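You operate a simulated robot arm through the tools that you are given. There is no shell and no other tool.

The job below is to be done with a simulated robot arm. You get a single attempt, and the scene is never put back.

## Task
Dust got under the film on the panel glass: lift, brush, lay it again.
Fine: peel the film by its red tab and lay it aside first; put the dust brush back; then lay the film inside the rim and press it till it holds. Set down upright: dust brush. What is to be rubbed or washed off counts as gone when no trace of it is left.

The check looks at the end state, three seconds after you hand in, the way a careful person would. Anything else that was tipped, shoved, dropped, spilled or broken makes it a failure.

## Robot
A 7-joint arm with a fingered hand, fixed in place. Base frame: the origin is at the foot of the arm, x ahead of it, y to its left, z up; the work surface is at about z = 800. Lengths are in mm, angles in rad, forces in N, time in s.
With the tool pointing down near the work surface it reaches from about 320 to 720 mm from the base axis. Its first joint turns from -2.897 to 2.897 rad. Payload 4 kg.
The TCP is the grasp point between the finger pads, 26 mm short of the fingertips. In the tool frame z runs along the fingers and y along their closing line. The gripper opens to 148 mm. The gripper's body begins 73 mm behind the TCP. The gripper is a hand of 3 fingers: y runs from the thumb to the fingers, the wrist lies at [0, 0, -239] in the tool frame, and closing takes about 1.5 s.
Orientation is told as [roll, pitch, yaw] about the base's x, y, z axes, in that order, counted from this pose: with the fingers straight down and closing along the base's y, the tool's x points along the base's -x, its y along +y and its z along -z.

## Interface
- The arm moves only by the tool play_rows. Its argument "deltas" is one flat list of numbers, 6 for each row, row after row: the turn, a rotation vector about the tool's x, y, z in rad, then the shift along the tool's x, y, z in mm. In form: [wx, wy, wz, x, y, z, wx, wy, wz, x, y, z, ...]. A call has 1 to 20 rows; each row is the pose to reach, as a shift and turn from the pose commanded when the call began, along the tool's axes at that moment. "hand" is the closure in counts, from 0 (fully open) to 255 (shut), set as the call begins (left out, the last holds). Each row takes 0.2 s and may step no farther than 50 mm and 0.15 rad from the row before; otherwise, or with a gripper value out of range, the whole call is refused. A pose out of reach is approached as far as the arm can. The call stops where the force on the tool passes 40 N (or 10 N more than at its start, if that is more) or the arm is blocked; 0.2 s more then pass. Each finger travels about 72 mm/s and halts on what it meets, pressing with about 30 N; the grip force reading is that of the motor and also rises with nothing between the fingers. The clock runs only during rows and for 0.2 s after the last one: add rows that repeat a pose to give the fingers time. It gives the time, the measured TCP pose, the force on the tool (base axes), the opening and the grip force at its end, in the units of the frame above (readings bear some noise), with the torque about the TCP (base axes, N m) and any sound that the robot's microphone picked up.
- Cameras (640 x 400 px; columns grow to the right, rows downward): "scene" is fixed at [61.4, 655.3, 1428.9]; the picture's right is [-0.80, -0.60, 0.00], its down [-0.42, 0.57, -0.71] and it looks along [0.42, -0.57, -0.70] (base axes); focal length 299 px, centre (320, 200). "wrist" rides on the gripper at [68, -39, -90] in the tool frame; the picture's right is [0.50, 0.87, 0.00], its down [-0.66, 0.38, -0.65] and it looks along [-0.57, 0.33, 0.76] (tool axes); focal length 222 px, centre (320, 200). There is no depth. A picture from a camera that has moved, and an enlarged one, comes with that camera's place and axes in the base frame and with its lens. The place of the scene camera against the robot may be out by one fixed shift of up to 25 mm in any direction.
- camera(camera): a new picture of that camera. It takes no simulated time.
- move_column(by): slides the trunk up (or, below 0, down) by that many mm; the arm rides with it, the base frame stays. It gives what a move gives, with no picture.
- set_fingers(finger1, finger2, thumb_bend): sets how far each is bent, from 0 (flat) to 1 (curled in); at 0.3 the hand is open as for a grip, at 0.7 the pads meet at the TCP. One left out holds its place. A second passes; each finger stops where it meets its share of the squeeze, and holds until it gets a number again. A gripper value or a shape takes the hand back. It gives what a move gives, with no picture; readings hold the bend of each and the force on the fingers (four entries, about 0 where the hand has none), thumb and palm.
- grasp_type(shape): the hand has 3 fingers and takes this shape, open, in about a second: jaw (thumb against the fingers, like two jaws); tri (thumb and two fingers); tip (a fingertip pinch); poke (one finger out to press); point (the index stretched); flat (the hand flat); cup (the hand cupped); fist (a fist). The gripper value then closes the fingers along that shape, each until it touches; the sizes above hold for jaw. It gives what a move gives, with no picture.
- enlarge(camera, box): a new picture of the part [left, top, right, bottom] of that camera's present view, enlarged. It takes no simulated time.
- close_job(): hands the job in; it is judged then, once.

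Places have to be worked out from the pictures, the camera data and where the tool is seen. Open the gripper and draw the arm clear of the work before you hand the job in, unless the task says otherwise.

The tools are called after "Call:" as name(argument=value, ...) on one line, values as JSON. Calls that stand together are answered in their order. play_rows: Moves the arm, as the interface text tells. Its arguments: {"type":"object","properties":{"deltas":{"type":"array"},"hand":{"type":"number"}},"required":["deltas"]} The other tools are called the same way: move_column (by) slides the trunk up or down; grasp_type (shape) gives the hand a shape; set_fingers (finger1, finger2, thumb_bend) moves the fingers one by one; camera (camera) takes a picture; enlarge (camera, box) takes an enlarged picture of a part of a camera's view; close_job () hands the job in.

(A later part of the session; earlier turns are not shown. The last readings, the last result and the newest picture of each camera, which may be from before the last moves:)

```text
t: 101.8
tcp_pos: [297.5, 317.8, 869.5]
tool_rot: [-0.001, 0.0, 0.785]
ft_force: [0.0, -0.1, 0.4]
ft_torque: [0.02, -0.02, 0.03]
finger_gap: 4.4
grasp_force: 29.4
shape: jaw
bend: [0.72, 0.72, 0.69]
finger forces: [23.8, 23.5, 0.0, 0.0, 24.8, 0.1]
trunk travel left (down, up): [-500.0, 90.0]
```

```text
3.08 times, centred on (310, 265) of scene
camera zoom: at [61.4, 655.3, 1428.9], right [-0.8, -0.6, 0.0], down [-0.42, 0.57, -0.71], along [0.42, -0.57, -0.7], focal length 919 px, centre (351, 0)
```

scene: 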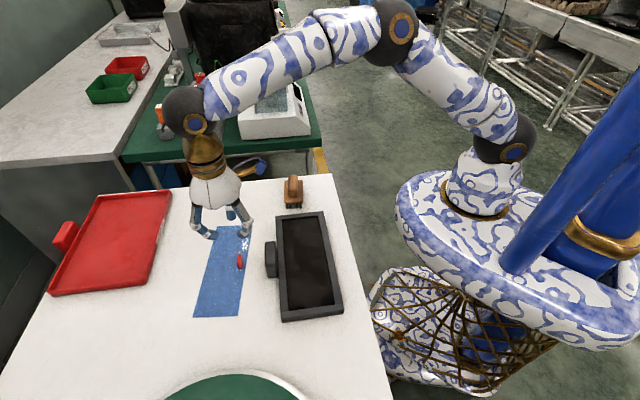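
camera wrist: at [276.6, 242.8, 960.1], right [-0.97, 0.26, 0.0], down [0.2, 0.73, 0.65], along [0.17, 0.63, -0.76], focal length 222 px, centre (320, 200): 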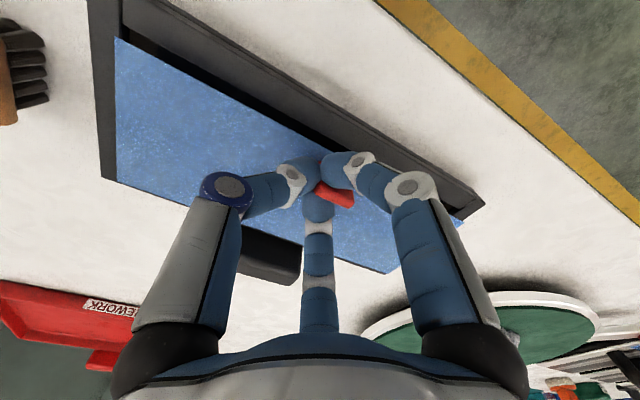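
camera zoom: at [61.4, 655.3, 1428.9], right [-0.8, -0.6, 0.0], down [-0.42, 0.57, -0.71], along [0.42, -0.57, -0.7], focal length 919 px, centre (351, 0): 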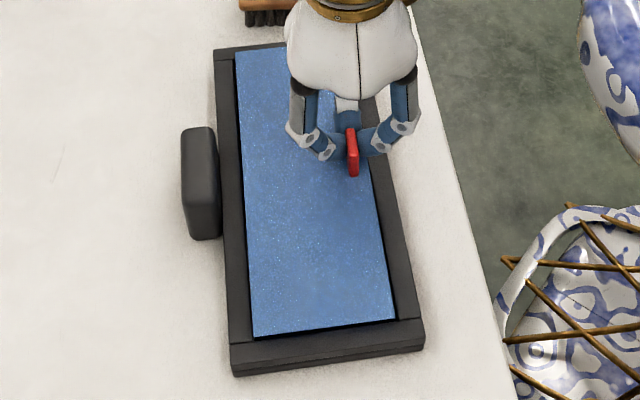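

The film is tilted about 4 mm end to end (+s end low) and turned roughly 0.7° clockwise from the panel. I'll correct both with small hand rotations, shift 1 mm toward -s, and lower to just above the rim.

Call:
play_rows(deltas=[-0.008, -0.004, -0.006, 0, -0.5, 0, -0.016, -0.008, -0.013, 0, -1, 1, -0.016, -0.008, -0.013, 0, -1, 2.5, -0.016, -0.008, -0.013, 0, -1, 2.5])

Call:
enlarge(camera="scene", box=[270, 280, 350, 330])

Call:
enlarge(camera="scene", box=[265, 195, 345, 245])

Call:
enlarge(camera="wrist", box=[80, 0, 220, 190])

Call:
enlarge(camera="wrist", box=[370, 170, 510, 290])

```text
t: 102.8
tcp_pos: [298.4, 316.8, 867.3]
tool_rot: [0.017, -0.007, 0.801]
ft_force: [1.0, -0.5, -0.3]
ft_torque: [-0.04, 0.01, -0.01]
finger_gap: 4.7
grasp_force: 29.7
shape: jaw
bend: [0.72, 0.72, 0.69]
finger forces: [23.8, 23.6, 0.1, 0.1, 24.8, 0.0]
trunk travel left (down, up): [-500.0, 90.0]
```

```text
8.00 times, centred on (310, 305) of scene
camera zoom: at [61.4, 655.3, 1428.9], right [-0.8, -0.6, 0.0], down [-0.42, 0.57, -0.71], along [0.42, -0.57, -0.7], focal length 2389 px, centre (400, -640)
```

zoom: 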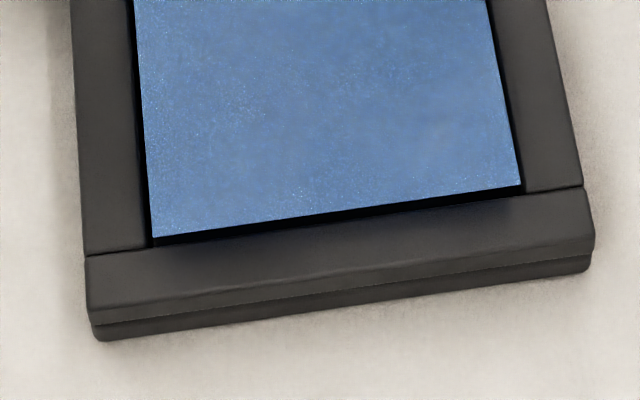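

```text
8.00 times, centred on (305, 220) of scene
camera zoom: at [61.4, 655.3, 1428.9], right [-0.8, -0.6, 0.0], down [-0.42, 0.57, -0.71], along [0.42, -0.57, -0.7], focal length 2389 px, centre (440, 40)
```

zoom: 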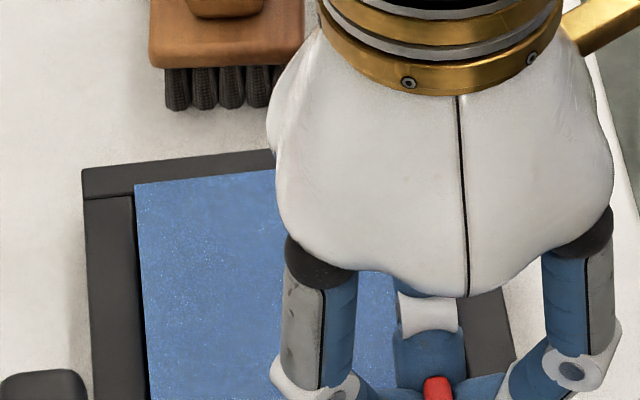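

```text
2.11 times, centred on (150, 95) of wrist
camera zoom: at [279.2, 240.2, 956.2], right [-0.97, 0.25, 0.01], down [0.19, 0.72, 0.67], along [0.16, 0.65, -0.75], focal length 468 px, centre (678, 421)
```

zoom: 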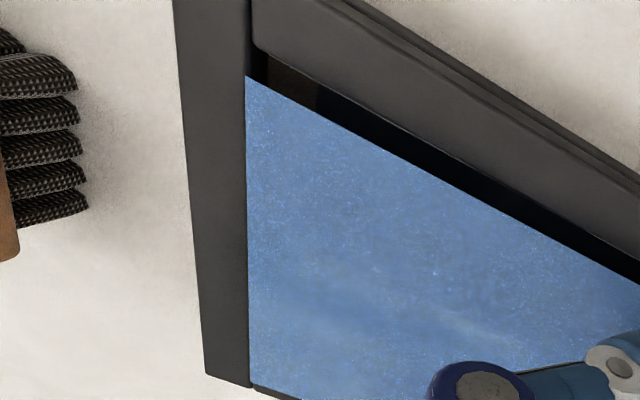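

```text
3.33 times, centred on (440, 230) of wrist
camera zoom: at [279.2, 240.2, 956.2], right [-0.97, 0.25, 0.01], down [0.19, 0.72, 0.67], along [0.16, 0.65, -0.75], focal length 740 px, centre (-80, 100)
```

zoom: 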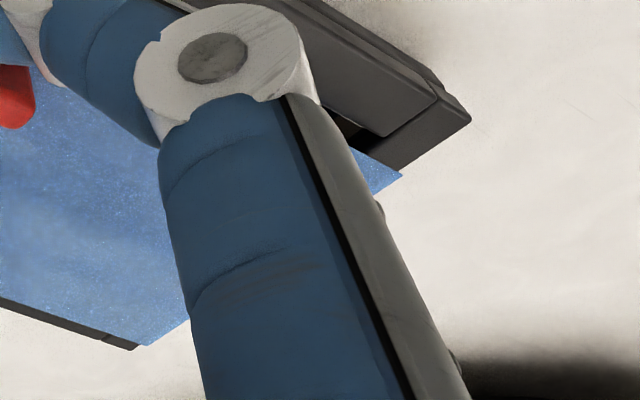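

Heading and level now match the rim, with even side gaps of about 1.2–1.7 mm. I'll lower into the recess in 1 mm steps, watching for contact.

Call:
play_rows(deltas=[0, 0, -0.003, 0, 0, 1, 0, 0, -0.003, 0, 0, 2, 0, 0, -0.003, 0, 0, 3])

Call:
play_rows(deltas=[0, 0, 0, 0, 0, 1, 0, 0, 0, 0, 0, 2])

Call:
enlarge(camera="scene", box=[270, 280, 350, 330])

Call:
enlarge(camera="scene", box=[265, 195, 345, 245])

```text
t: 103.6
tcp_pos: [298.2, 317.4, 864.0]
tool_rot: [0.017, -0.008, 0.802]
ft_force: [0.8, 0.2, 0.3]
ft_torque: [0.02, 0.02, 0.02]
finger_gap: 4.5
grasp_force: 30.2
shape: jaw
bend: [0.72, 0.72, 0.69]
finger forces: [23.8, 23.6, 0.1, 0.0, 24.7, 0.0]
trunk travel left (down, up): [-500.0, 90.0]
```

```text
t: 104.2
tcp_pos: [297.9, 317.6, 861.2]
tool_rot: [0.015, -0.009, 0.802]
ft_force: [0.2, -0.2, 0.1]
ft_torque: [0.01, -0.03, 0.01]
finger_gap: 4.4
grasp_force: 30.0
shape: jaw
bend: [0.72, 0.72, 0.69]
finger forces: [23.8, 23.5, 0.0, 0.0, 24.7, 0.0]
trunk travel left (down, up): [-500.0, 90.0]
```

```text
8.00 times, centred on (310, 305) of scene
camera zoom: at [61.4, 655.3, 1428.9], right [-0.8, -0.6, 0.0], down [-0.42, 0.57, -0.71], along [0.42, -0.57, -0.7], focal length 2389 px, centre (400, -640)
```

zoom: 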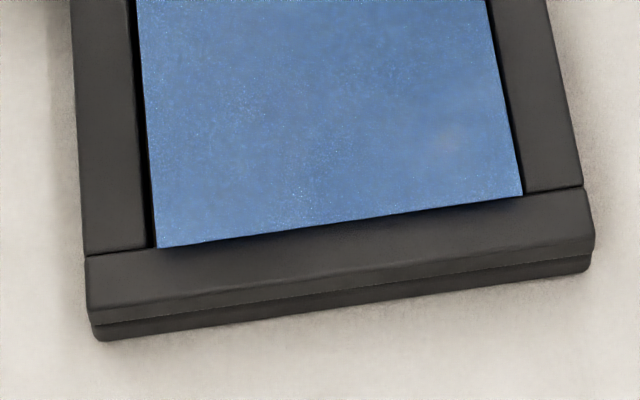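

```text
8.00 times, centred on (305, 220) of scene
camera zoom: at [61.4, 655.3, 1428.9], right [-0.8, -0.6, 0.0], down [-0.42, 0.57, -0.71], along [0.42, -0.57, -0.7], focal length 2389 px, centre (440, 40)
```

zoom: 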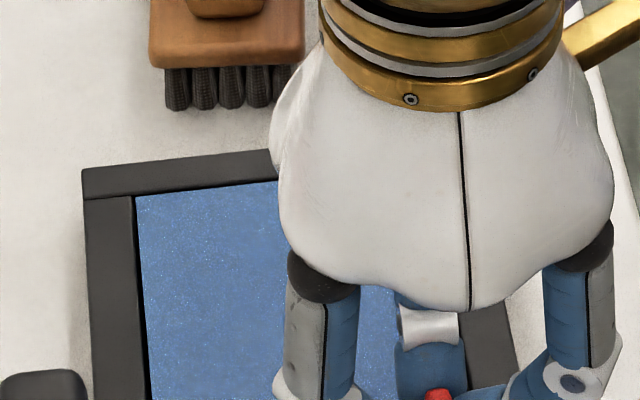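

The film is just at rim height, and its +s edge seems to overlap the rim by about 1 mm. I'll shift 1.2 mm toward -s and compare both ends again.

Call:
play_rows(deltas=[0, 0, 0, 0, -0.6, 0, 0, 0, 0, 0, -1.2, 0, 0, 0, 0, 0, -1.2, 0])

Call:
enlarge(camera="scene", box=[276, 285, 346, 325])

Call:
enlarge(camera="scene", box=[270, 205, 310, 230])

Call:
enlarge(camera="wrist", box=[80, 0, 220, 190])

```text
t: 105.0
tcp_pos: [298.4, 316.7, 862.3]
tool_rot: [0.015, -0.01, 0.802]
ft_force: [-0.3, 0.2, 0.0]
ft_torque: [0.0, 0.01, 0.0]
finger_gap: 4.9
grasp_force: 30.3
shape: jaw
bend: [0.72, 0.72, 0.69]
finger forces: [23.8, 23.4, 0.1, 0.1, 24.8, 0.1]
trunk travel left (down, up): [-500.0, 90.0]
```

```text
9.14 times, centred on (311, 305) of scene
camera zoom: at [61.4, 655.3, 1428.9], right [-0.8, -0.6, 0.0], down [-0.42, 0.57, -0.71], along [0.42, -0.57, -0.7], focal length 2731 px, centre (402, -760)
```

zoom: 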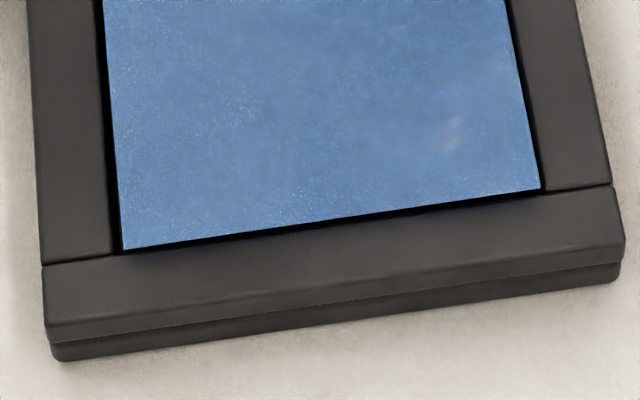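

```text
16.00 times, centred on (290, 218) of scene
camera zoom: at [61.4, 655.3, 1428.9], right [-0.8, -0.6, 0.0], down [-0.42, 0.57, -0.71], along [0.42, -0.57, -0.7], focal length 4779 px, centre (800, -80)
```

zoom: 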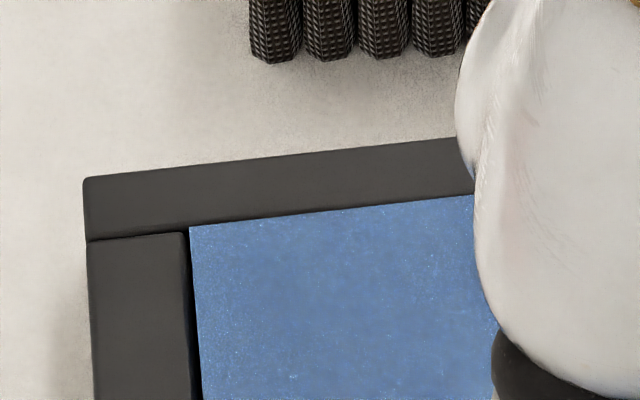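

```text
2.11 times, centred on (150, 95) of wrist
camera zoom: at [280.1, 239.3, 950.9], right [-0.97, 0.24, 0.01], down [0.19, 0.72, 0.67], along [0.15, 0.65, -0.75], focal length 468 px, centre (678, 421)
```

zoom: 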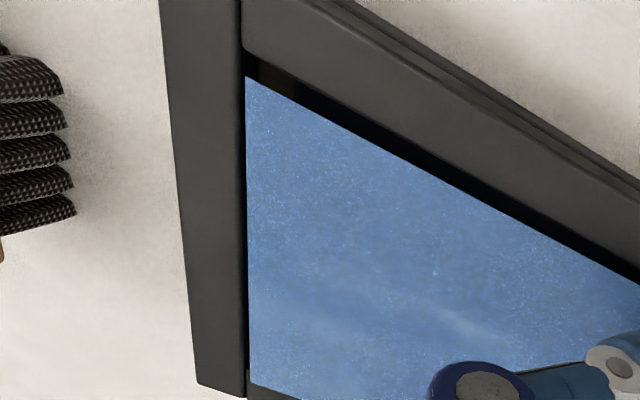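

Both ends now show a fit within about a millimetre. I'll zoom on the -s end in the wrist view to check the remaining turn.

Call:
enlarge(camera="wrist", box=[100, 20, 150, 60])

Call:
enlarge(camera="wrist", box=[95, 150, 145, 200])

Call:
enlarge(camera="wrist", box=[380, 180, 480, 290])

```text
10.00 times, centred on (125, 40) of wrist
camera zoom: at [280.1, 239.3, 950.9], right [-0.97, 0.24, 0.01], down [0.19, 0.72, 0.67], along [0.15, 0.65, -0.75], focal length 2221 px, centre (2270, 1800)
```

zoom: 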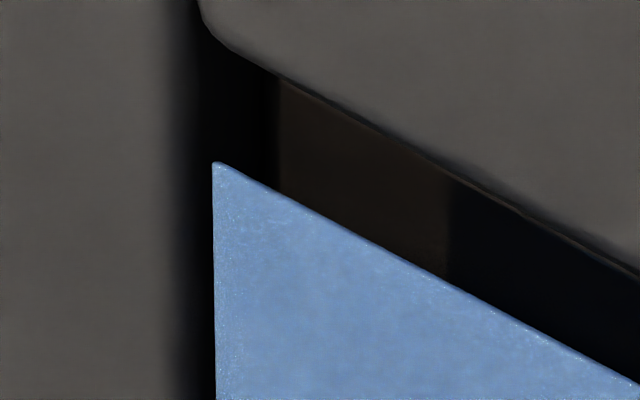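

```text
8.00 times, centred on (120, 175) of wrist
camera zoom: at [280.1, 239.3, 950.9], right [-0.97, 0.24, 0.01], down [0.19, 0.72, 0.67], along [0.15, 0.65, -0.75], focal length 1777 px, centre (1920, 400)
```

zoom: 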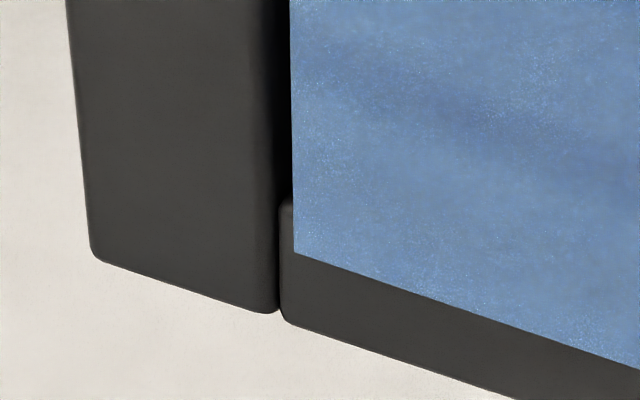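

```text
3.64 times, centred on (430, 235) of wrist
camera zoom: at [280.1, 239.3, 950.9], right [-0.97, 0.24, 0.01], down [0.19, 0.72, 0.67], along [0.15, 0.65, -0.75], focal length 808 px, centre (-80, 73)
```

zoom: 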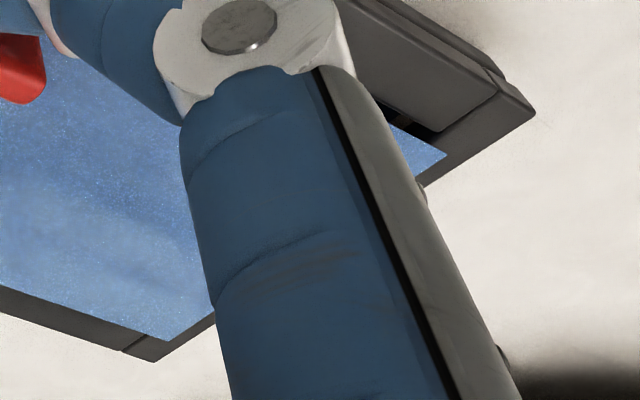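

Zoomed views agree that the sides are centred. The glass looks to be nearer z≈818.5 with the rim at about 823, so the film is still ~2 mm above the rim. I'll shift another 1 mm toward -s and keep lowering.

Call:
play_rows(deltas=[0, 0, 0.001, 0, -0.5, 0, 0, 0, 0.002, 0, -1, 0, 0, 0, 0.002, 0, -1, 1, 0, 0, 0.002, 0, -1, 2])

Call:
enlarge(camera="scene", box=[276, 285, 346, 325])

Call:
enlarge(camera="scene", box=[270, 205, 310, 230])

Call:
enlarge(camera="wrist", box=[80, 0, 220, 190])

```text
t: 106.0
tcp_pos: [300.3, 316.8, 860.2]
tool_rot: [0.015, -0.01, 0.799]
ft_force: [0.1, 0.9, 0.2]
ft_torque: [-0.01, 0.01, 0.0]
finger_gap: 4.6
grasp_force: 29.7
shape: jaw
bend: [0.72, 0.72, 0.69]
finger forces: [23.8, 23.5, 0.0, 0.1, 24.7, 0.0]
trunk travel left (down, up): [-500.0, 90.0]
```

```text
9.14 times, centred on (311, 305) of scene
camera zoom: at [61.4, 655.3, 1428.9], right [-0.8, -0.6, 0.0], down [-0.42, 0.57, -0.71], along [0.42, -0.57, -0.7], focal length 2731 px, centre (402, -760)
```

zoom: 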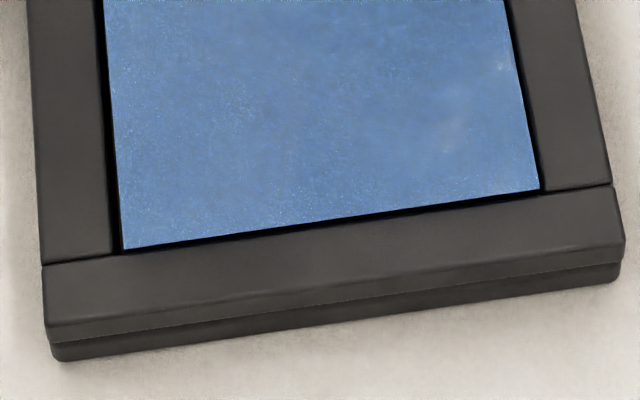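

```text
16.00 times, centred on (290, 218) of scene
camera zoom: at [61.4, 655.3, 1428.9], right [-0.8, -0.6, 0.0], down [-0.42, 0.57, -0.71], along [0.42, -0.57, -0.7], focal length 4779 px, centre (800, -80)
```

zoom: 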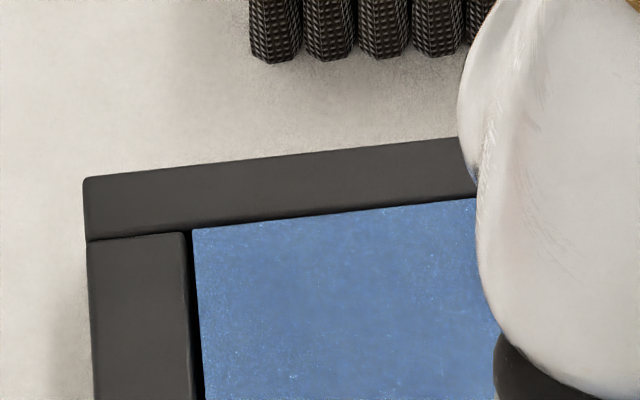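

```text
2.11 times, centred on (150, 95) of wrist
camera zoom: at [280.4, 238.5, 949.0], right [-0.97, 0.24, 0.01], down [0.19, 0.72, 0.67], along [0.16, 0.65, -0.75], focal length 468 px, centre (678, 421)
```

zoom: 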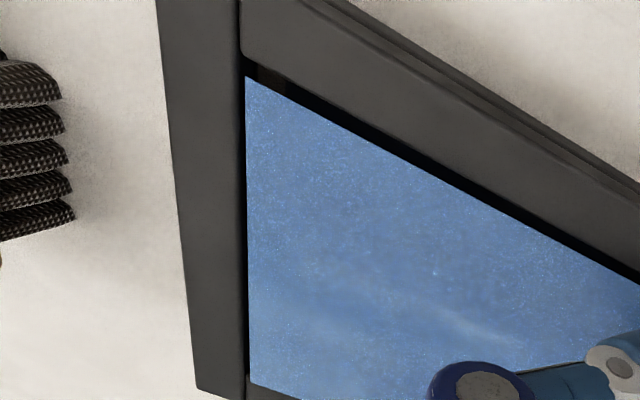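

The gaps look even on all visible sides. I'll lower further in 1 mm steps and watch the force.

Call:
play_rows(deltas=[0, 0, 0, 0, 0, 0.7, 0, 0, 0, 0, 0, 1.4, 0, 0, 0, 0, 0, 2])

Call:
enlarge(camera="scene", box=[276, 285, 346, 325])

Call:
enlarge(camera="scene", box=[270, 205, 310, 230])

Call:
enlarge(camera="wrist", box=[80, 0, 220, 190])

```text
t: 106.8
tcp_pos: [300.0, 314.6, 857.6]
tool_rot: [0.014, -0.009, 0.799]
ft_force: [0.4, 0.5, -0.4]
ft_torque: [-0.01, 0.03, 0.02]
finger_gap: 4.6
grasp_force: 29.6
shape: jaw
bend: [0.72, 0.72, 0.69]
finger forces: [23.8, 23.5, 0.0, 0.0, 24.6, 0.0]
trunk travel left (down, up): [-500.0, 90.0]
```

```text
9.14 times, centred on (311, 305) of scene
camera zoom: at [61.4, 655.3, 1428.9], right [-0.8, -0.6, 0.0], down [-0.42, 0.57, -0.71], along [0.42, -0.57, -0.7], focal length 2731 px, centre (402, -760)
```

zoom: 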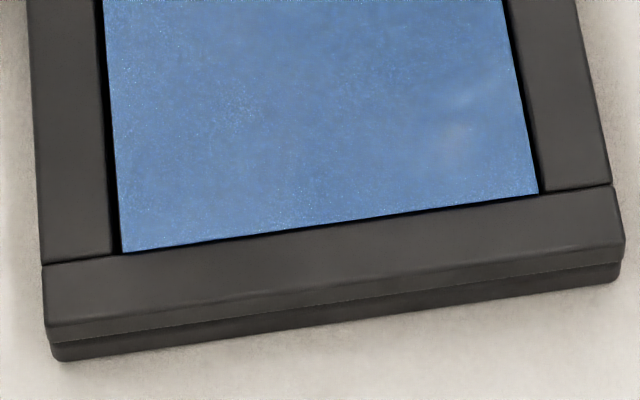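

```text
16.00 times, centred on (290, 218) of scene
camera zoom: at [61.4, 655.3, 1428.9], right [-0.8, -0.6, 0.0], down [-0.42, 0.57, -0.71], along [0.42, -0.57, -0.7], focal length 4779 px, centre (800, -80)
```

zoom: 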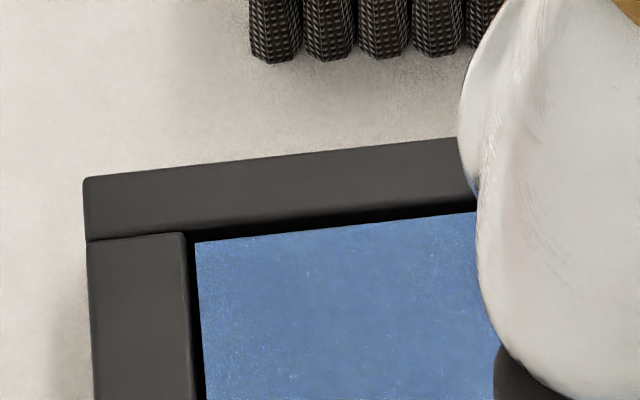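

```text
2.11 times, centred on (150, 95) of wrist
camera zoom: at [280.3, 238.7, 946.8], right [-0.97, 0.25, 0.01], down [0.19, 0.72, 0.67], along [0.16, 0.65, -0.75], focal length 468 px, centre (678, 421)
```

zoom: 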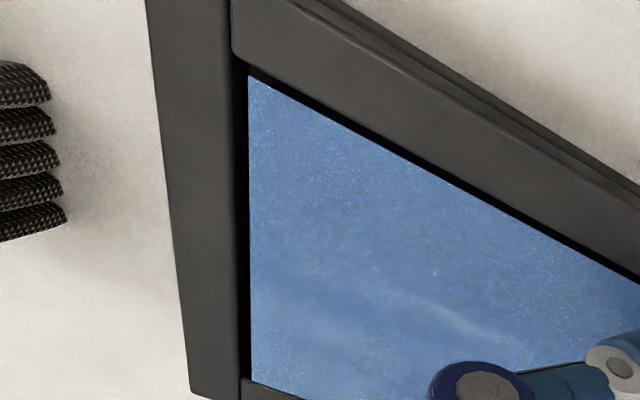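

The film edges now drop below the rim on all sides with no contact force, so it's entering the recess. I'll continue until it rests on the glass.

Call:
play_rows(deltas=[0, 0, 0, 0, 0, 0.7, 0, 0, 0, 0, 0, 1.4, 0, 0, 0, 0, 0, 2])

Call:
enlarge(camera="scene", box=[276, 285, 346, 325])

Call:
enlarge(camera="scene", box=[270, 205, 310, 230])

```text
t: 107.6
tcp_pos: [298.5, 315.0, 855.5]
tool_rot: [0.017, -0.008, 0.8]
ft_force: [0.5, -0.9, 1.8]
ft_torque: [0.02, 0.02, -0.04]
finger_gap: 4.8
grasp_force: 30.2
shape: jaw
bend: [0.72, 0.72, 0.69]
finger forces: [24.2, 24.0, 0.0, 0.0, 25.3, 0.0]
trunk travel left (down, up): [-500.0, 90.0]
```

```text
9.14 times, centred on (311, 305) of scene
camera zoom: at [61.4, 655.3, 1428.9], right [-0.8, -0.6, 0.0], down [-0.42, 0.57, -0.71], along [0.42, -0.57, -0.7], focal length 2731 px, centre (402, -760)
```

zoom: 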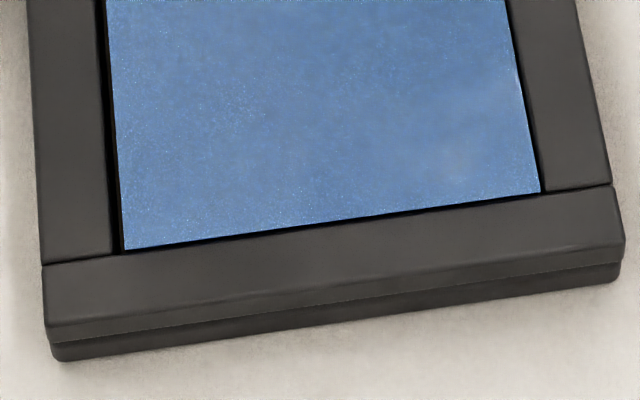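

```text
16.00 times, centred on (290, 218) of scene
camera zoom: at [61.4, 655.3, 1428.9], right [-0.8, -0.6, 0.0], down [-0.42, 0.57, -0.71], along [0.42, -0.57, -0.7], focal length 4779 px, centre (800, -80)
```

zoom: 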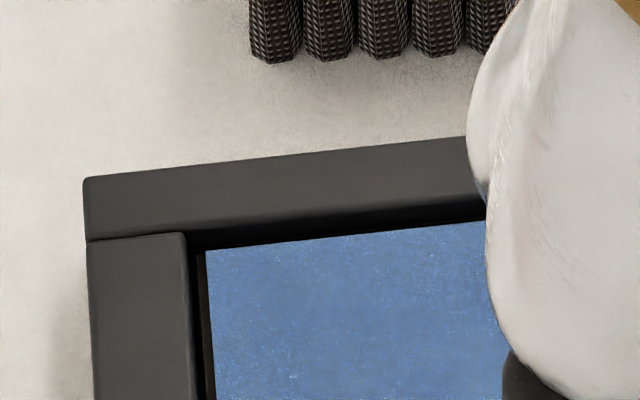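

The film is down in the recess and contact has begun (1.8 N). Now I'll press through the tab, stepping down and listening for it to take hold.

Call:
play_rows(deltas=[0, 0, 0, 0, 0, 0.7, 0, 0, 0, 0, 0, 1.4, 0, 0, 0, 0, 0, 1.4])

Call:
enlarge(camera="scene", box=[276, 285, 346, 325])

Call:
enlarge(camera="scene", box=[270, 205, 310, 230])

```text
t: 108.4
tcp_pos: [298.7, 314.7, 856.9]
tool_rot: [0.015, -0.008, 0.799]
ft_force: [1.6, -0.1, 12.2]
ft_torque: [0.05, 0.02, 0.0]
finger_gap: 5.3
grasp_force: 29.6
shape: jaw
bend: [0.72, 0.72, 0.71]
finger forces: [25.7, 26.1, 0.0, 0.1, 27.6, 0.1]
trunk travel left (down, up): [-500.0, 90.0]
```

```text
9.14 times, centred on (311, 305) of scene
camera zoom: at [61.4, 655.3, 1428.9], right [-0.8, -0.6, 0.0], down [-0.42, 0.57, -0.71], along [0.42, -0.57, -0.7], focal length 2731 px, centre (402, -760)
```

zoom: 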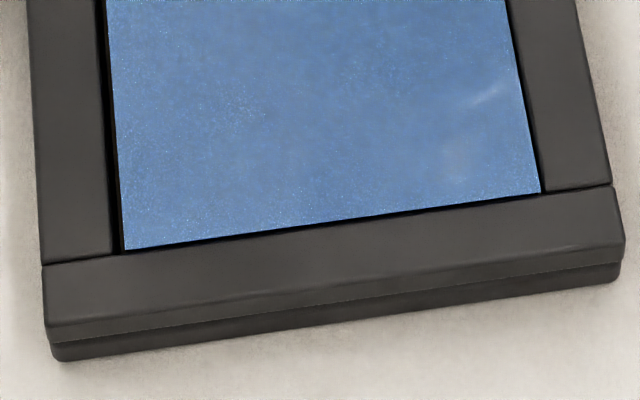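

```text
16.00 times, centred on (290, 218) of scene
camera zoom: at [61.4, 655.3, 1428.9], right [-0.8, -0.6, 0.0], down [-0.42, 0.57, -0.71], along [0.42, -0.57, -0.7], focal length 4779 px, centre (800, -80)
```

zoom: 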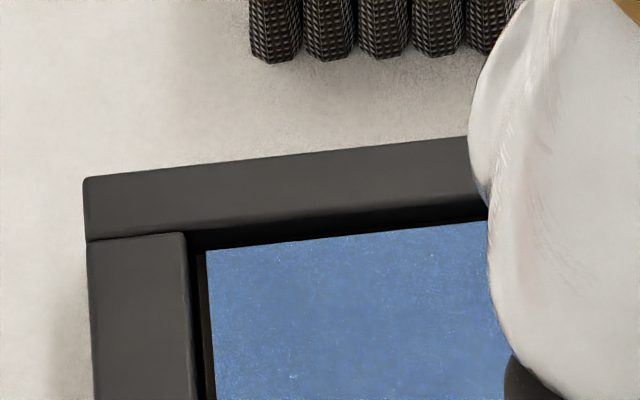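

The force is 12 N with the film fully down. I'll press further, to around 25–30 N, and hold briefly.

Call:
play_rows(deltas=[0, 0, 0, 0, 0, 0.7, 0, 0, 0, 0, 0, 1.4, 0, 0, 0, 0, 0, 1.8, 0, 0, 0, 0, 0, 1.8, 0, 0, 0, 0, 0, 1.8])

Call:
enlarge(camera="scene", box=[260, 200, 360, 330])

```text
t: 109.6
tcp_pos: [300.2, 315.3, 854.1]
tool_rot: [0.017, -0.01, 0.8]
ft_force: [2.6, 1.1, 35.7]
ft_torque: [0.12, 0.03, 0.02]
finger_gap: 5.9
grasp_force: 29.8
shape: jaw
bend: [0.73, 0.72, 0.71]
finger forces: [31.0, 31.7, 0.0, 0.1, 33.5, 0.1]
trunk travel left (down, up): [-500.0, 90.0]
```

```text
3.08 times, centred on (310, 265) of scene
camera zoom: at [61.4, 655.3, 1428.9], right [-0.8, -0.6, 0.0], down [-0.42, 0.57, -0.71], along [0.42, -0.57, -0.7], focal length 919 px, centre (351, 0)
```

zoom: 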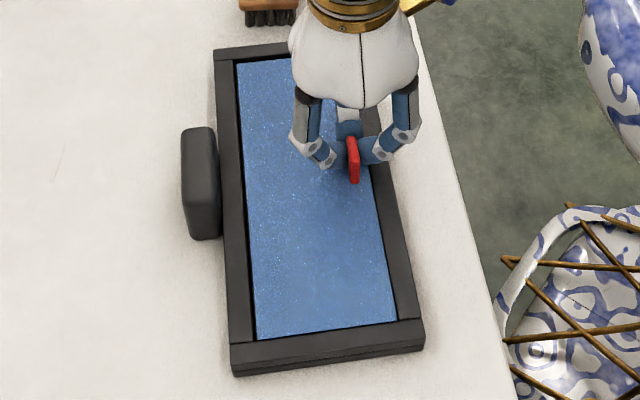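

Pressed at 36 N with no sound yet. I'll ease to a light load and open gradually so the film isn't dragged, then press over its surface.

Call:
play_rows(deltas=[0, 0, 0, 0, 0, -1, 0, 0, 0, 0, 0, -2, 0, 0, 0, 0, 0, -2.4])

Call:
play_rows(deltas=[0, 0, 0, 0, 0, 0, 0, 0, 0, 0, 0, 0], hand=245)

Call:
play_rows(deltas=[0, 0, 0, 0, 0, 0, 0, 0, 0, 0, 0, 0], hand=238)

Call:
play_rows(deltas=[0, 0, 0, 0, 0, 0, 0, 0, 0, 0, 0, 0], hand=230)

Call:
play_rows(deltas=[0, 0, 0, 0, 0, 0, 0, 0, 0, 0, 0, 0], hand=215)

Call:
enlarge(camera="wrist", box=[220, 80, 440, 270])

```text
t: 110.4
tcp_pos: [298.4, 314.6, 855.3]
tool_rot: [0.017, -0.009, 0.799]
ft_force: [1.2, 1.7, 17.8]
ft_torque: [0.06, -0.01, 0.02]
finger_gap: 5.4
grasp_force: 31.1
shape: jaw
bend: [0.72, 0.72, 0.71]
finger forces: [29.4, 29.3, 0.0, 0.0, 31.2, 0.1]
trunk travel left (down, up): [-500.0, 90.0]
```

```text
t: 111.0
tcp_pos: [298.5, 313.9, 853.3]
tool_rot: [0.016, -0.007, 0.8]
ft_force: [0.3, -0.5, 2.3]
ft_torque: [0.0, -0.03, -0.01]
finger_gap: 6.1
grasp_force: 0.0
shape: jaw
bend: [0.71, 0.71, 0.7]
finger forces: [1.2, 1.3, 0.0, 0.1, 0.0, 0.0]
trunk travel left (down, up): [-500.0, 90.0]
```

```text
t: 111.6
tcp_pos: [298.7, 314.5, 853.9]
tool_rot: [0.016, -0.005, 0.799]
ft_force: [0.3, 0.8, 0.3]
ft_torque: [-0.01, 0.06, 0.01]
finger_gap: 9.8
grasp_force: 0.0
shape: jaw
bend: [0.72, 0.72, 0.7]
finger forces: [0.4, 0.4, 0.0, 0.0, 0.0, 0.0]
trunk travel left (down, up): [-500.0, 90.0]
```

```text
t: 112.2
tcp_pos: [299.0, 315.5, 854.6]
tool_rot: [0.016, -0.009, 0.799]
ft_force: [0.8, 0.2, -0.3]
ft_torque: [-0.01, -0.01, -0.03]
finger_gap: 14.1
grasp_force: 0.1
shape: jaw
bend: [0.73, 0.73, 0.7]
finger forces: [0.0, 0.0, 0.0, 0.0, 0.0, 0.0]
trunk travel left (down, up): [-500.0, 90.0]
```

```text
t: 112.8
tcp_pos: [299.6, 315.4, 854.4]
tool_rot: [0.016, -0.009, 0.8]
ft_force: [0.1, 0.0, -0.4]
ft_torque: [0.03, 0.01, 0.01]
finger_gap: 23.0
grasp_force: 0.1
shape: jaw
bend: [0.74, 0.74, 0.7]
finger forces: [0.0, 0.1, 0.1, 0.1, 0.1, 0.0]
trunk travel left (down, up): [-500.0, 90.0]
```

```text
2.11 times, centred on (330, 175) of wrist
camera zoom: at [280.3, 238.0, 943.5], right [-0.97, 0.24, 0.01], down [0.19, 0.72, 0.67], along [0.16, 0.65, -0.75], focal length 468 px, centre (299, 253)
```

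zoom: 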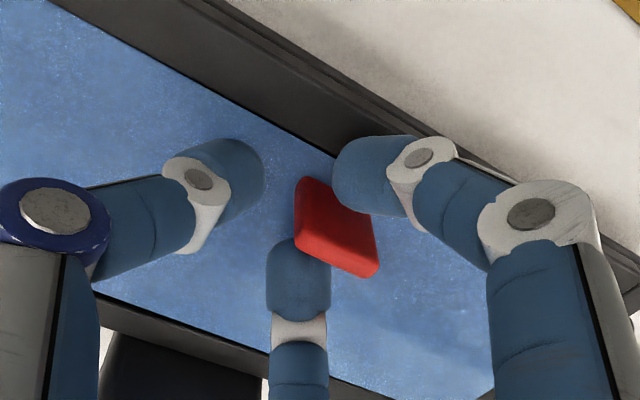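

The release was smooth. I'll open a bit more and lift straight up to inspect how the film sits.

Call:
play_rows(deltas=[0, 0, 0, 0, 0, 0, 0, 0, 0, 0, 0, 0, 0, 0, 0, 0, 0, -8, 0, 0, 0, 0, 0, -25, 0, 0, 0, 0, 0, -55, 0, 0, 0, 0, 0, -90, 0, 0, 0, 0, 0, -125], hand=185)

Call:
camera(camera="wrist")

Call:
enlarge(camera="scene", box=[260, 200, 360, 330])

Call:
enlarge(camera="wrist", box=[60, 0, 460, 250])

```text
t: 114.4
tcp_pos: [301.0, 314.2, 978.5]
tool_rot: [0.016, -0.009, 0.8]
ft_force: [-0.3, 0.8, 0.0]
ft_torque: [0.02, 0.0, 0.0]
finger_gap: 40.4
grasp_force: 0.1
shape: jaw
bend: [0.76, 0.76, 0.7]
finger forces: [0.0, 0.1, 0.0, 0.0, 0.0, 0.0]
trunk travel left (down, up): [-500.0, 90.0]
```

```text
taken
camera wrist: at [281.9, 236.8, 1068.2], right [-0.97, 0.24, 0.01], down [0.19, 0.72, 0.67], along [0.16, 0.65, -0.75], focal length 222 px, centre (320, 200)
```

wrist: 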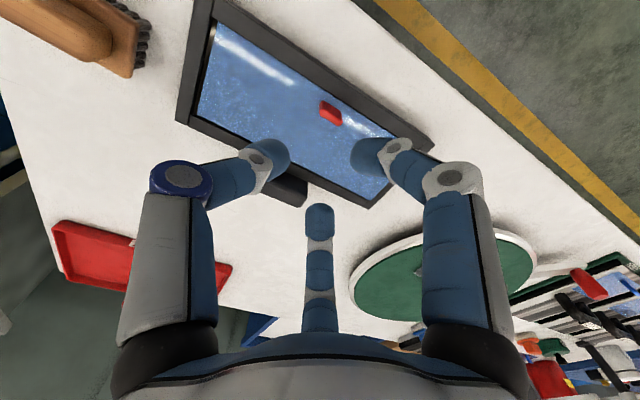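

```text
3.08 times, centred on (310, 265) of scene
camera zoom: at [61.4, 655.3, 1428.9], right [-0.8, -0.6, 0.0], down [-0.42, 0.57, -0.71], along [0.42, -0.57, -0.7], focal length 919 px, centre (351, 0)
```

zoom: 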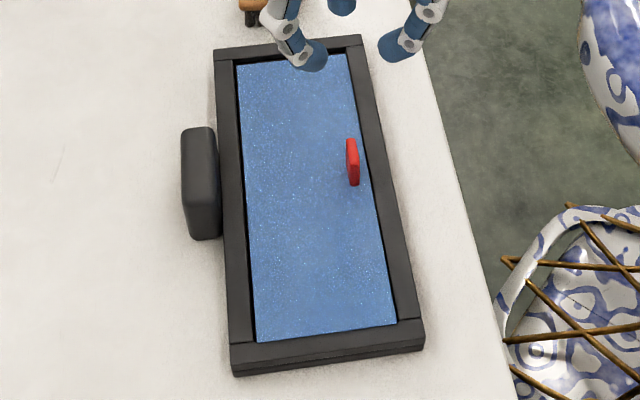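

```text
1.60 times, centred on (260, 125) of wrist
camera zoom: at [281.9, 236.8, 1068.2], right [-0.97, 0.24, 0.01], down [0.19, 0.72, 0.67], along [0.16, 0.65, -0.75], focal length 355 px, centre (416, 320)
```

zoom: 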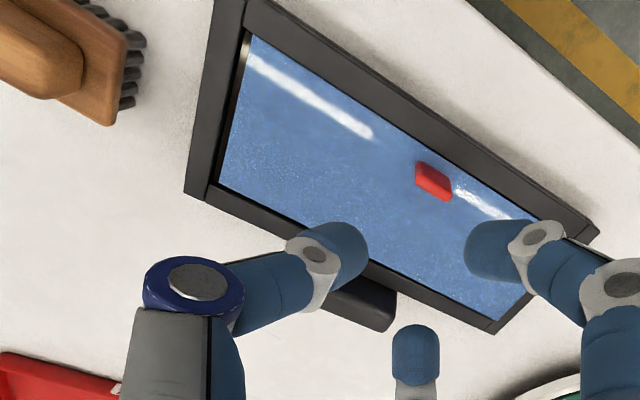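

The film lies flat inside the rim. I'll zoom in on its ends to judge how it sits relative to the original position.

Call:
enlarge(camera="scene", box=[276, 285, 346, 325])

Call:
enlarge(camera="scene", box=[275, 205, 335, 245])

Call:
enlarge(camera="wrist", box=[180, 0, 300, 130])

```text
9.14 times, centred on (311, 305) of scene
camera zoom: at [61.4, 655.3, 1428.9], right [-0.8, -0.6, 0.0], down [-0.42, 0.57, -0.71], along [0.42, -0.57, -0.7], focal length 2731 px, centre (402, -760)
```

zoom: 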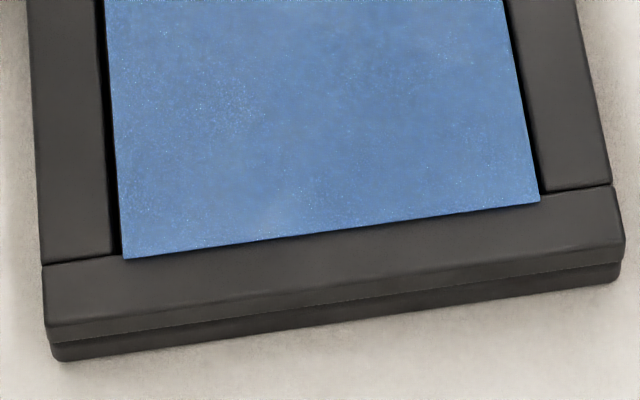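

```text
10.00 times, centred on (305, 225) of scene
camera zoom: at [61.4, 655.3, 1428.9], right [-0.8, -0.6, 0.0], down [-0.42, 0.57, -0.71], along [0.42, -0.57, -0.7], focal length 2987 px, centre (470, -50)
```

zoom: 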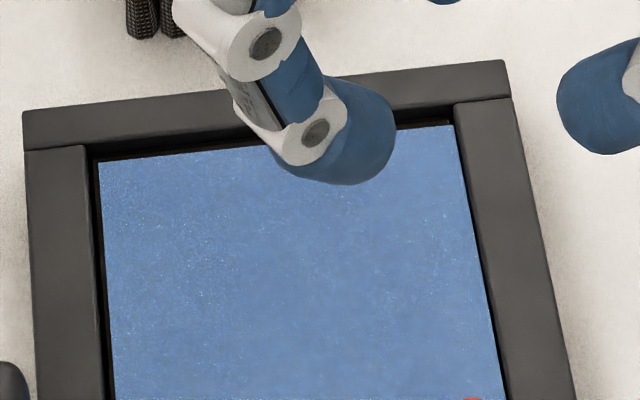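

```text
3.08 times, centred on (240, 65) of wrist
camera zoom: at [281.9, 236.8, 1068.2], right [-0.97, 0.24, 0.01], down [0.19, 0.72, 0.67], along [0.16, 0.65, -0.75], focal length 684 px, centre (566, 615)
```

zoom: 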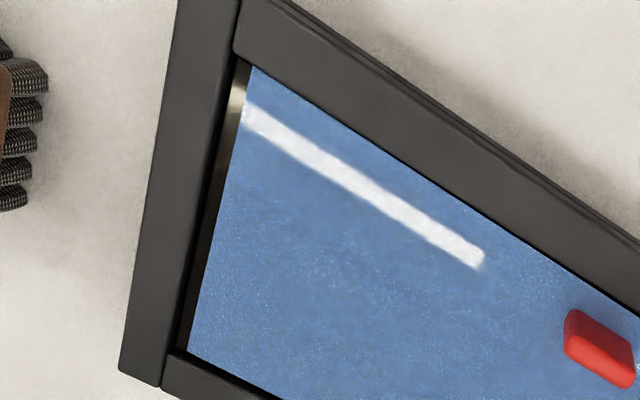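

The film's +s edge is riding on the rim by about 2 mm: the thumb nudged it on release, and a gap shows at the -s end. I'll push it back gently via the tab's +s end, first measuring the tab's exact place.

Call:
enlarge(camera="wrist", box=[290, 70, 390, 150])

Call:
enlarge(camera="scene", box=[310, 235, 330, 270])

```text
5.00 times, centred on (340, 110) of wrist
camera zoom: at [281.9, 236.8, 1068.2], right [-0.97, 0.24, 0.01], down [0.19, 0.72, 0.67], along [0.16, 0.65, -0.75], focal length 1111 px, centre (220, 650)
```

zoom: 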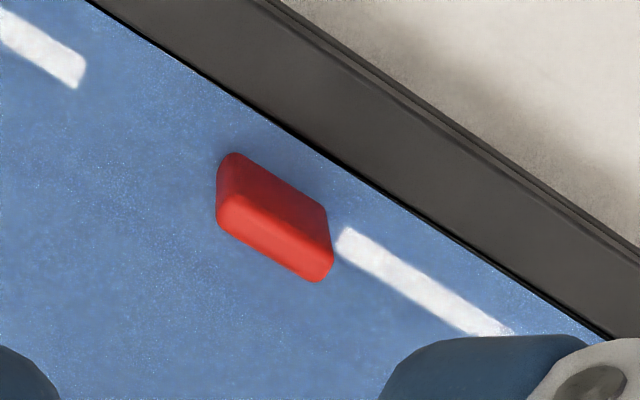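

```text
11.43 times, centred on (320, 252) of scene
camera zoom: at [61.4, 655.3, 1428.9], right [-0.8, -0.6, 0.0], down [-0.42, 0.57, -0.71], along [0.42, -0.57, -0.7], focal length 3413 px, centre (320, -400)
```

zoom: 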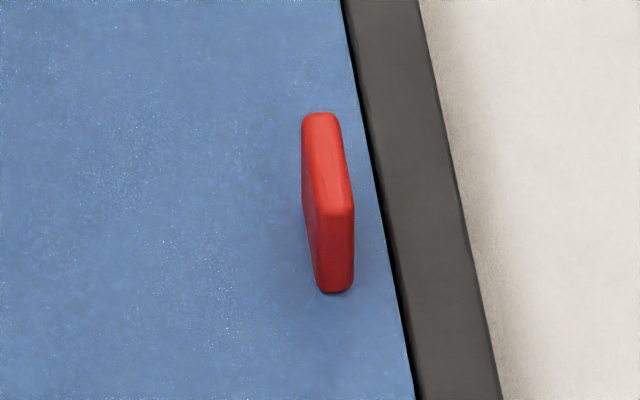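

The tab's +s end is near (284,332). I'll level the hand, close the fingers into a bundle, and come down beyond that end over the film for a gentle push toward -s.

Call:
play_rows(deltas=[0.005, 0.003, 0.005, 0, 15, 0, 0.01, 0.005, 0.01, 0, 35, 10, 0.016, 0.008, 0.014, 0.4, 58.9, 30, 0.016, 0.008, 0.014, 0.4, 58.9, 60, 0.016, 0.008, 0.014, 0.4, 58.9, 85, 0.016, 0.008, 0.014, 0.4, 58.9, 98, 0.016, 0.008, 0.014, 0.4, 58.9, 98], hand=255)

Call:
camera(camera="wrist")

Call:
enlarge(camera="scene", box=[260, 200, 360, 330])

```text
t: 116.0
tcp_pos: [256.8, 357.1, 882.5]
tool_rot: [0.003, 0.001, 0.786]
ft_force: [-0.1, -0.8, 0.0]
ft_torque: [0.02, 0.02, -0.05]
finger_gap: 0.0
grasp_force: 30.2
shape: jaw
bend: [0.7, 0.7, 0.7]
finger forces: [0.0, 0.1, 0.1, 0.1, 0.1, 0.0]
trunk travel left (down, up): [-500.0, 90.0]
```

```text
taken
camera wrist: at [236.8, 280.1, 972.7], right [-0.97, 0.26, 0.0], down [0.2, 0.73, 0.65], along [0.17, 0.63, -0.76], focal length 222 px, centre (320, 200)
```

wrist: 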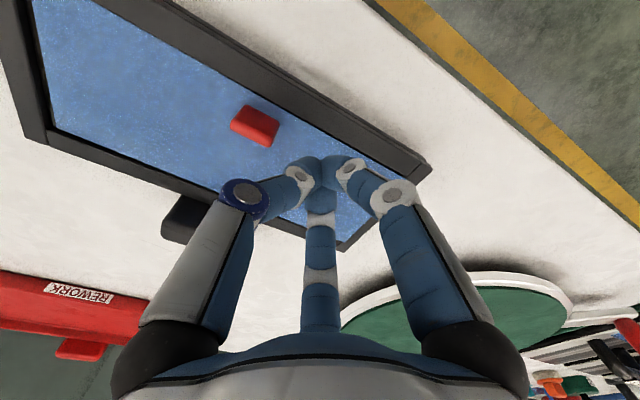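

```text
3.08 times, centred on (310, 265) of scene
camera zoom: at [61.4, 655.3, 1428.9], right [-0.8, -0.6, 0.0], down [-0.42, 0.57, -0.71], along [0.42, -0.57, -0.7], focal length 919 px, centre (351, 0)
```

zoom: 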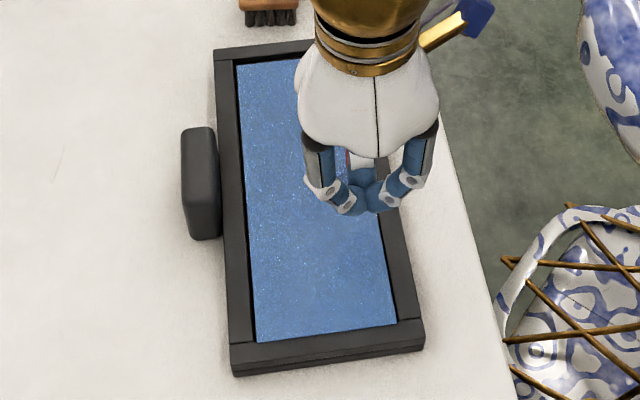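

About 9 mm remains between the thumb's back and the tab. I'll lower to z≈852 and then push in small steps.

Call:
play_rows(deltas=[0, 0, 0, 0, 0, 12, 0, 0, 0, 0, 0, 24, 0, 0, 0, 0, 0, 30, 0, 0, 0, 0, 0, 30])

Call:
play_rows(deltas=[0, 0, 0, 0, -2, 0, 0, 0, 0, 0, -4, 0, 0, 0, 0, 0, -6, 0, 0, 0, 0, 0, -8, 0])

Call:
camera(camera="wrist")

Call:
enlarge(camera="scene", box=[276, 285, 346, 325])

```text
t: 117.0
tcp_pos: [256.5, 356.2, 852.6]
tool_rot: [0.001, -0.001, 0.787]
ft_force: [-0.3, 0.6, 1.3]
ft_torque: [0.05, 0.02, 0.04]
finger_gap: 0.0
grasp_force: 29.9
shape: jaw
bend: [0.7, 0.7, 0.7]
finger forces: [0.0, 0.0, 0.0, 0.1, 0.0, 0.0]
trunk travel left (down, up): [-500.0, 90.0]
```

```text
t: 118.0
tcp_pos: [261.6, 349.6, 852.4]
tool_rot: [0.0, -0.002, 0.785]
ft_force: [0.3, 0.0, -0.4]
ft_torque: [0.0, -0.02, -0.01]
finger_gap: 0.0
grasp_force: 29.9
shape: jaw
bend: [0.7, 0.7, 0.7]
finger forces: [0.0, 0.1, 0.0, 0.0, 0.1, 0.0]
trunk travel left (down, up): [-500.0, 90.0]
```

```text
taken
camera wrist: at [241.8, 274.7, 942.9], right [-0.97, 0.26, 0.0], down [0.2, 0.73, 0.65], along [0.17, 0.63, -0.76], focal length 222 px, centre (320, 200)
```

wrist: 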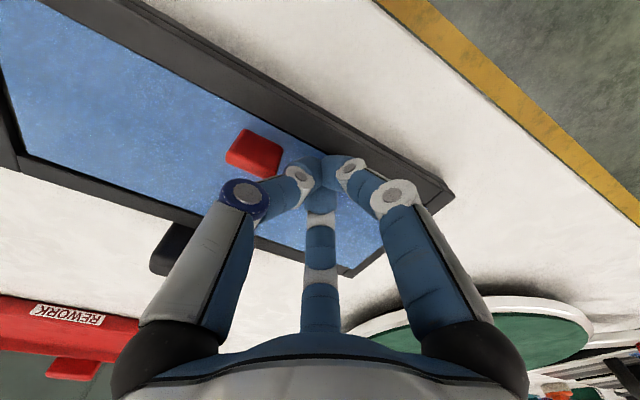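

```text
9.14 times, centred on (311, 305) of scene
camera zoom: at [61.4, 655.3, 1428.9], right [-0.8, -0.6, 0.0], down [-0.42, 0.57, -0.71], along [0.42, -0.57, -0.7], focal length 2731 px, centre (402, -760)
```

zoom: 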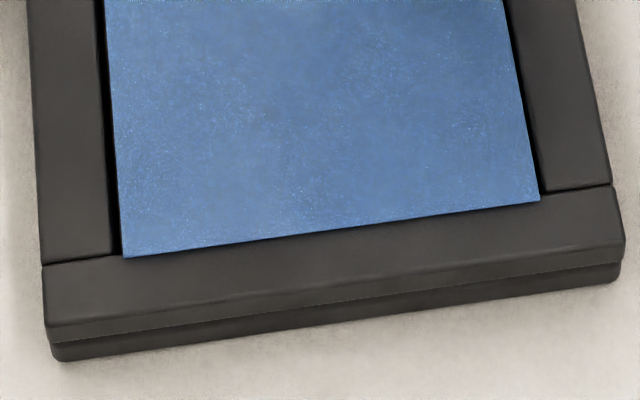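

There's no contact yet. I'll continue pushing in sub-millimetre steps.

Call:
play_rows(deltas=[0, 0, 0, 0, -0.7, 0, 0, 0, 0, 0, -1.4, 0, 0, 0, 0, 0, -2.1, 0])

Call:
enlarge(camera="scene", box=[276, 285, 346, 325])

Call:
enlarge(camera="wrist", box=[200, 110, 340, 230])

```text
t: 118.8
tcp_pos: [263.6, 348.3, 853.0]
tool_rot: [0.0, 0.0, 0.786]
ft_force: [0.1, -0.1, -0.5]
ft_torque: [0.0, -0.02, 0.02]
finger_gap: 0.0
grasp_force: 30.2
shape: jaw
bend: [0.7, 0.7, 0.7]
finger forces: [0.0, 0.0, 0.0, 0.1, 0.1, 0.1]
trunk travel left (down, up): [-500.0, 90.0]
```

```text
9.14 times, centred on (311, 305) of scene
camera zoom: at [61.4, 655.3, 1428.9], right [-0.8, -0.6, 0.0], down [-0.42, 0.57, -0.71], along [0.42, -0.57, -0.7], focal length 2731 px, centre (402, -760)
```

zoom: 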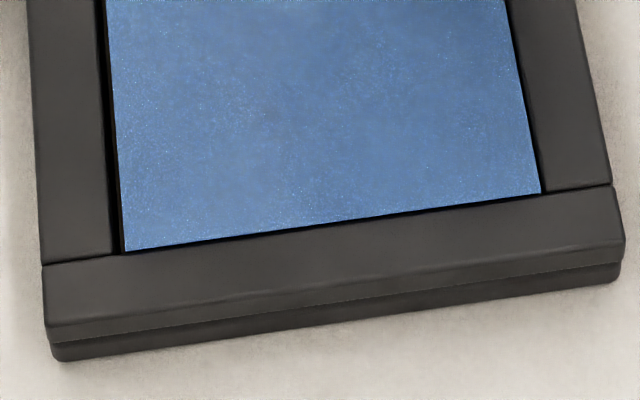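

```text
3.33 times, centred on (270, 170) of wrist
camera zoom: at [243.1, 273.1, 943.3], right [-0.97, 0.26, 0.0], down [0.2, 0.73, 0.65], along [0.17, 0.63, -0.76], focal length 740 px, centre (487, 300)
```

zoom: 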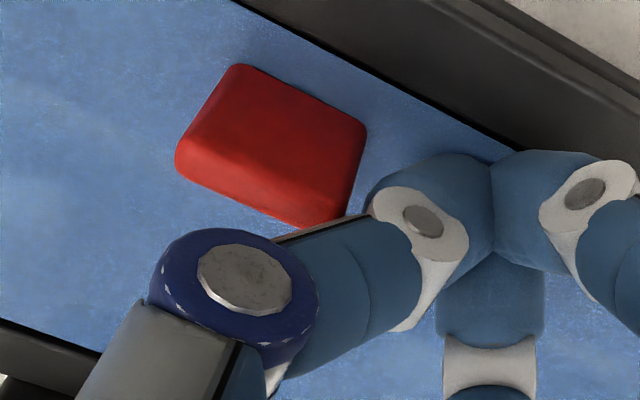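

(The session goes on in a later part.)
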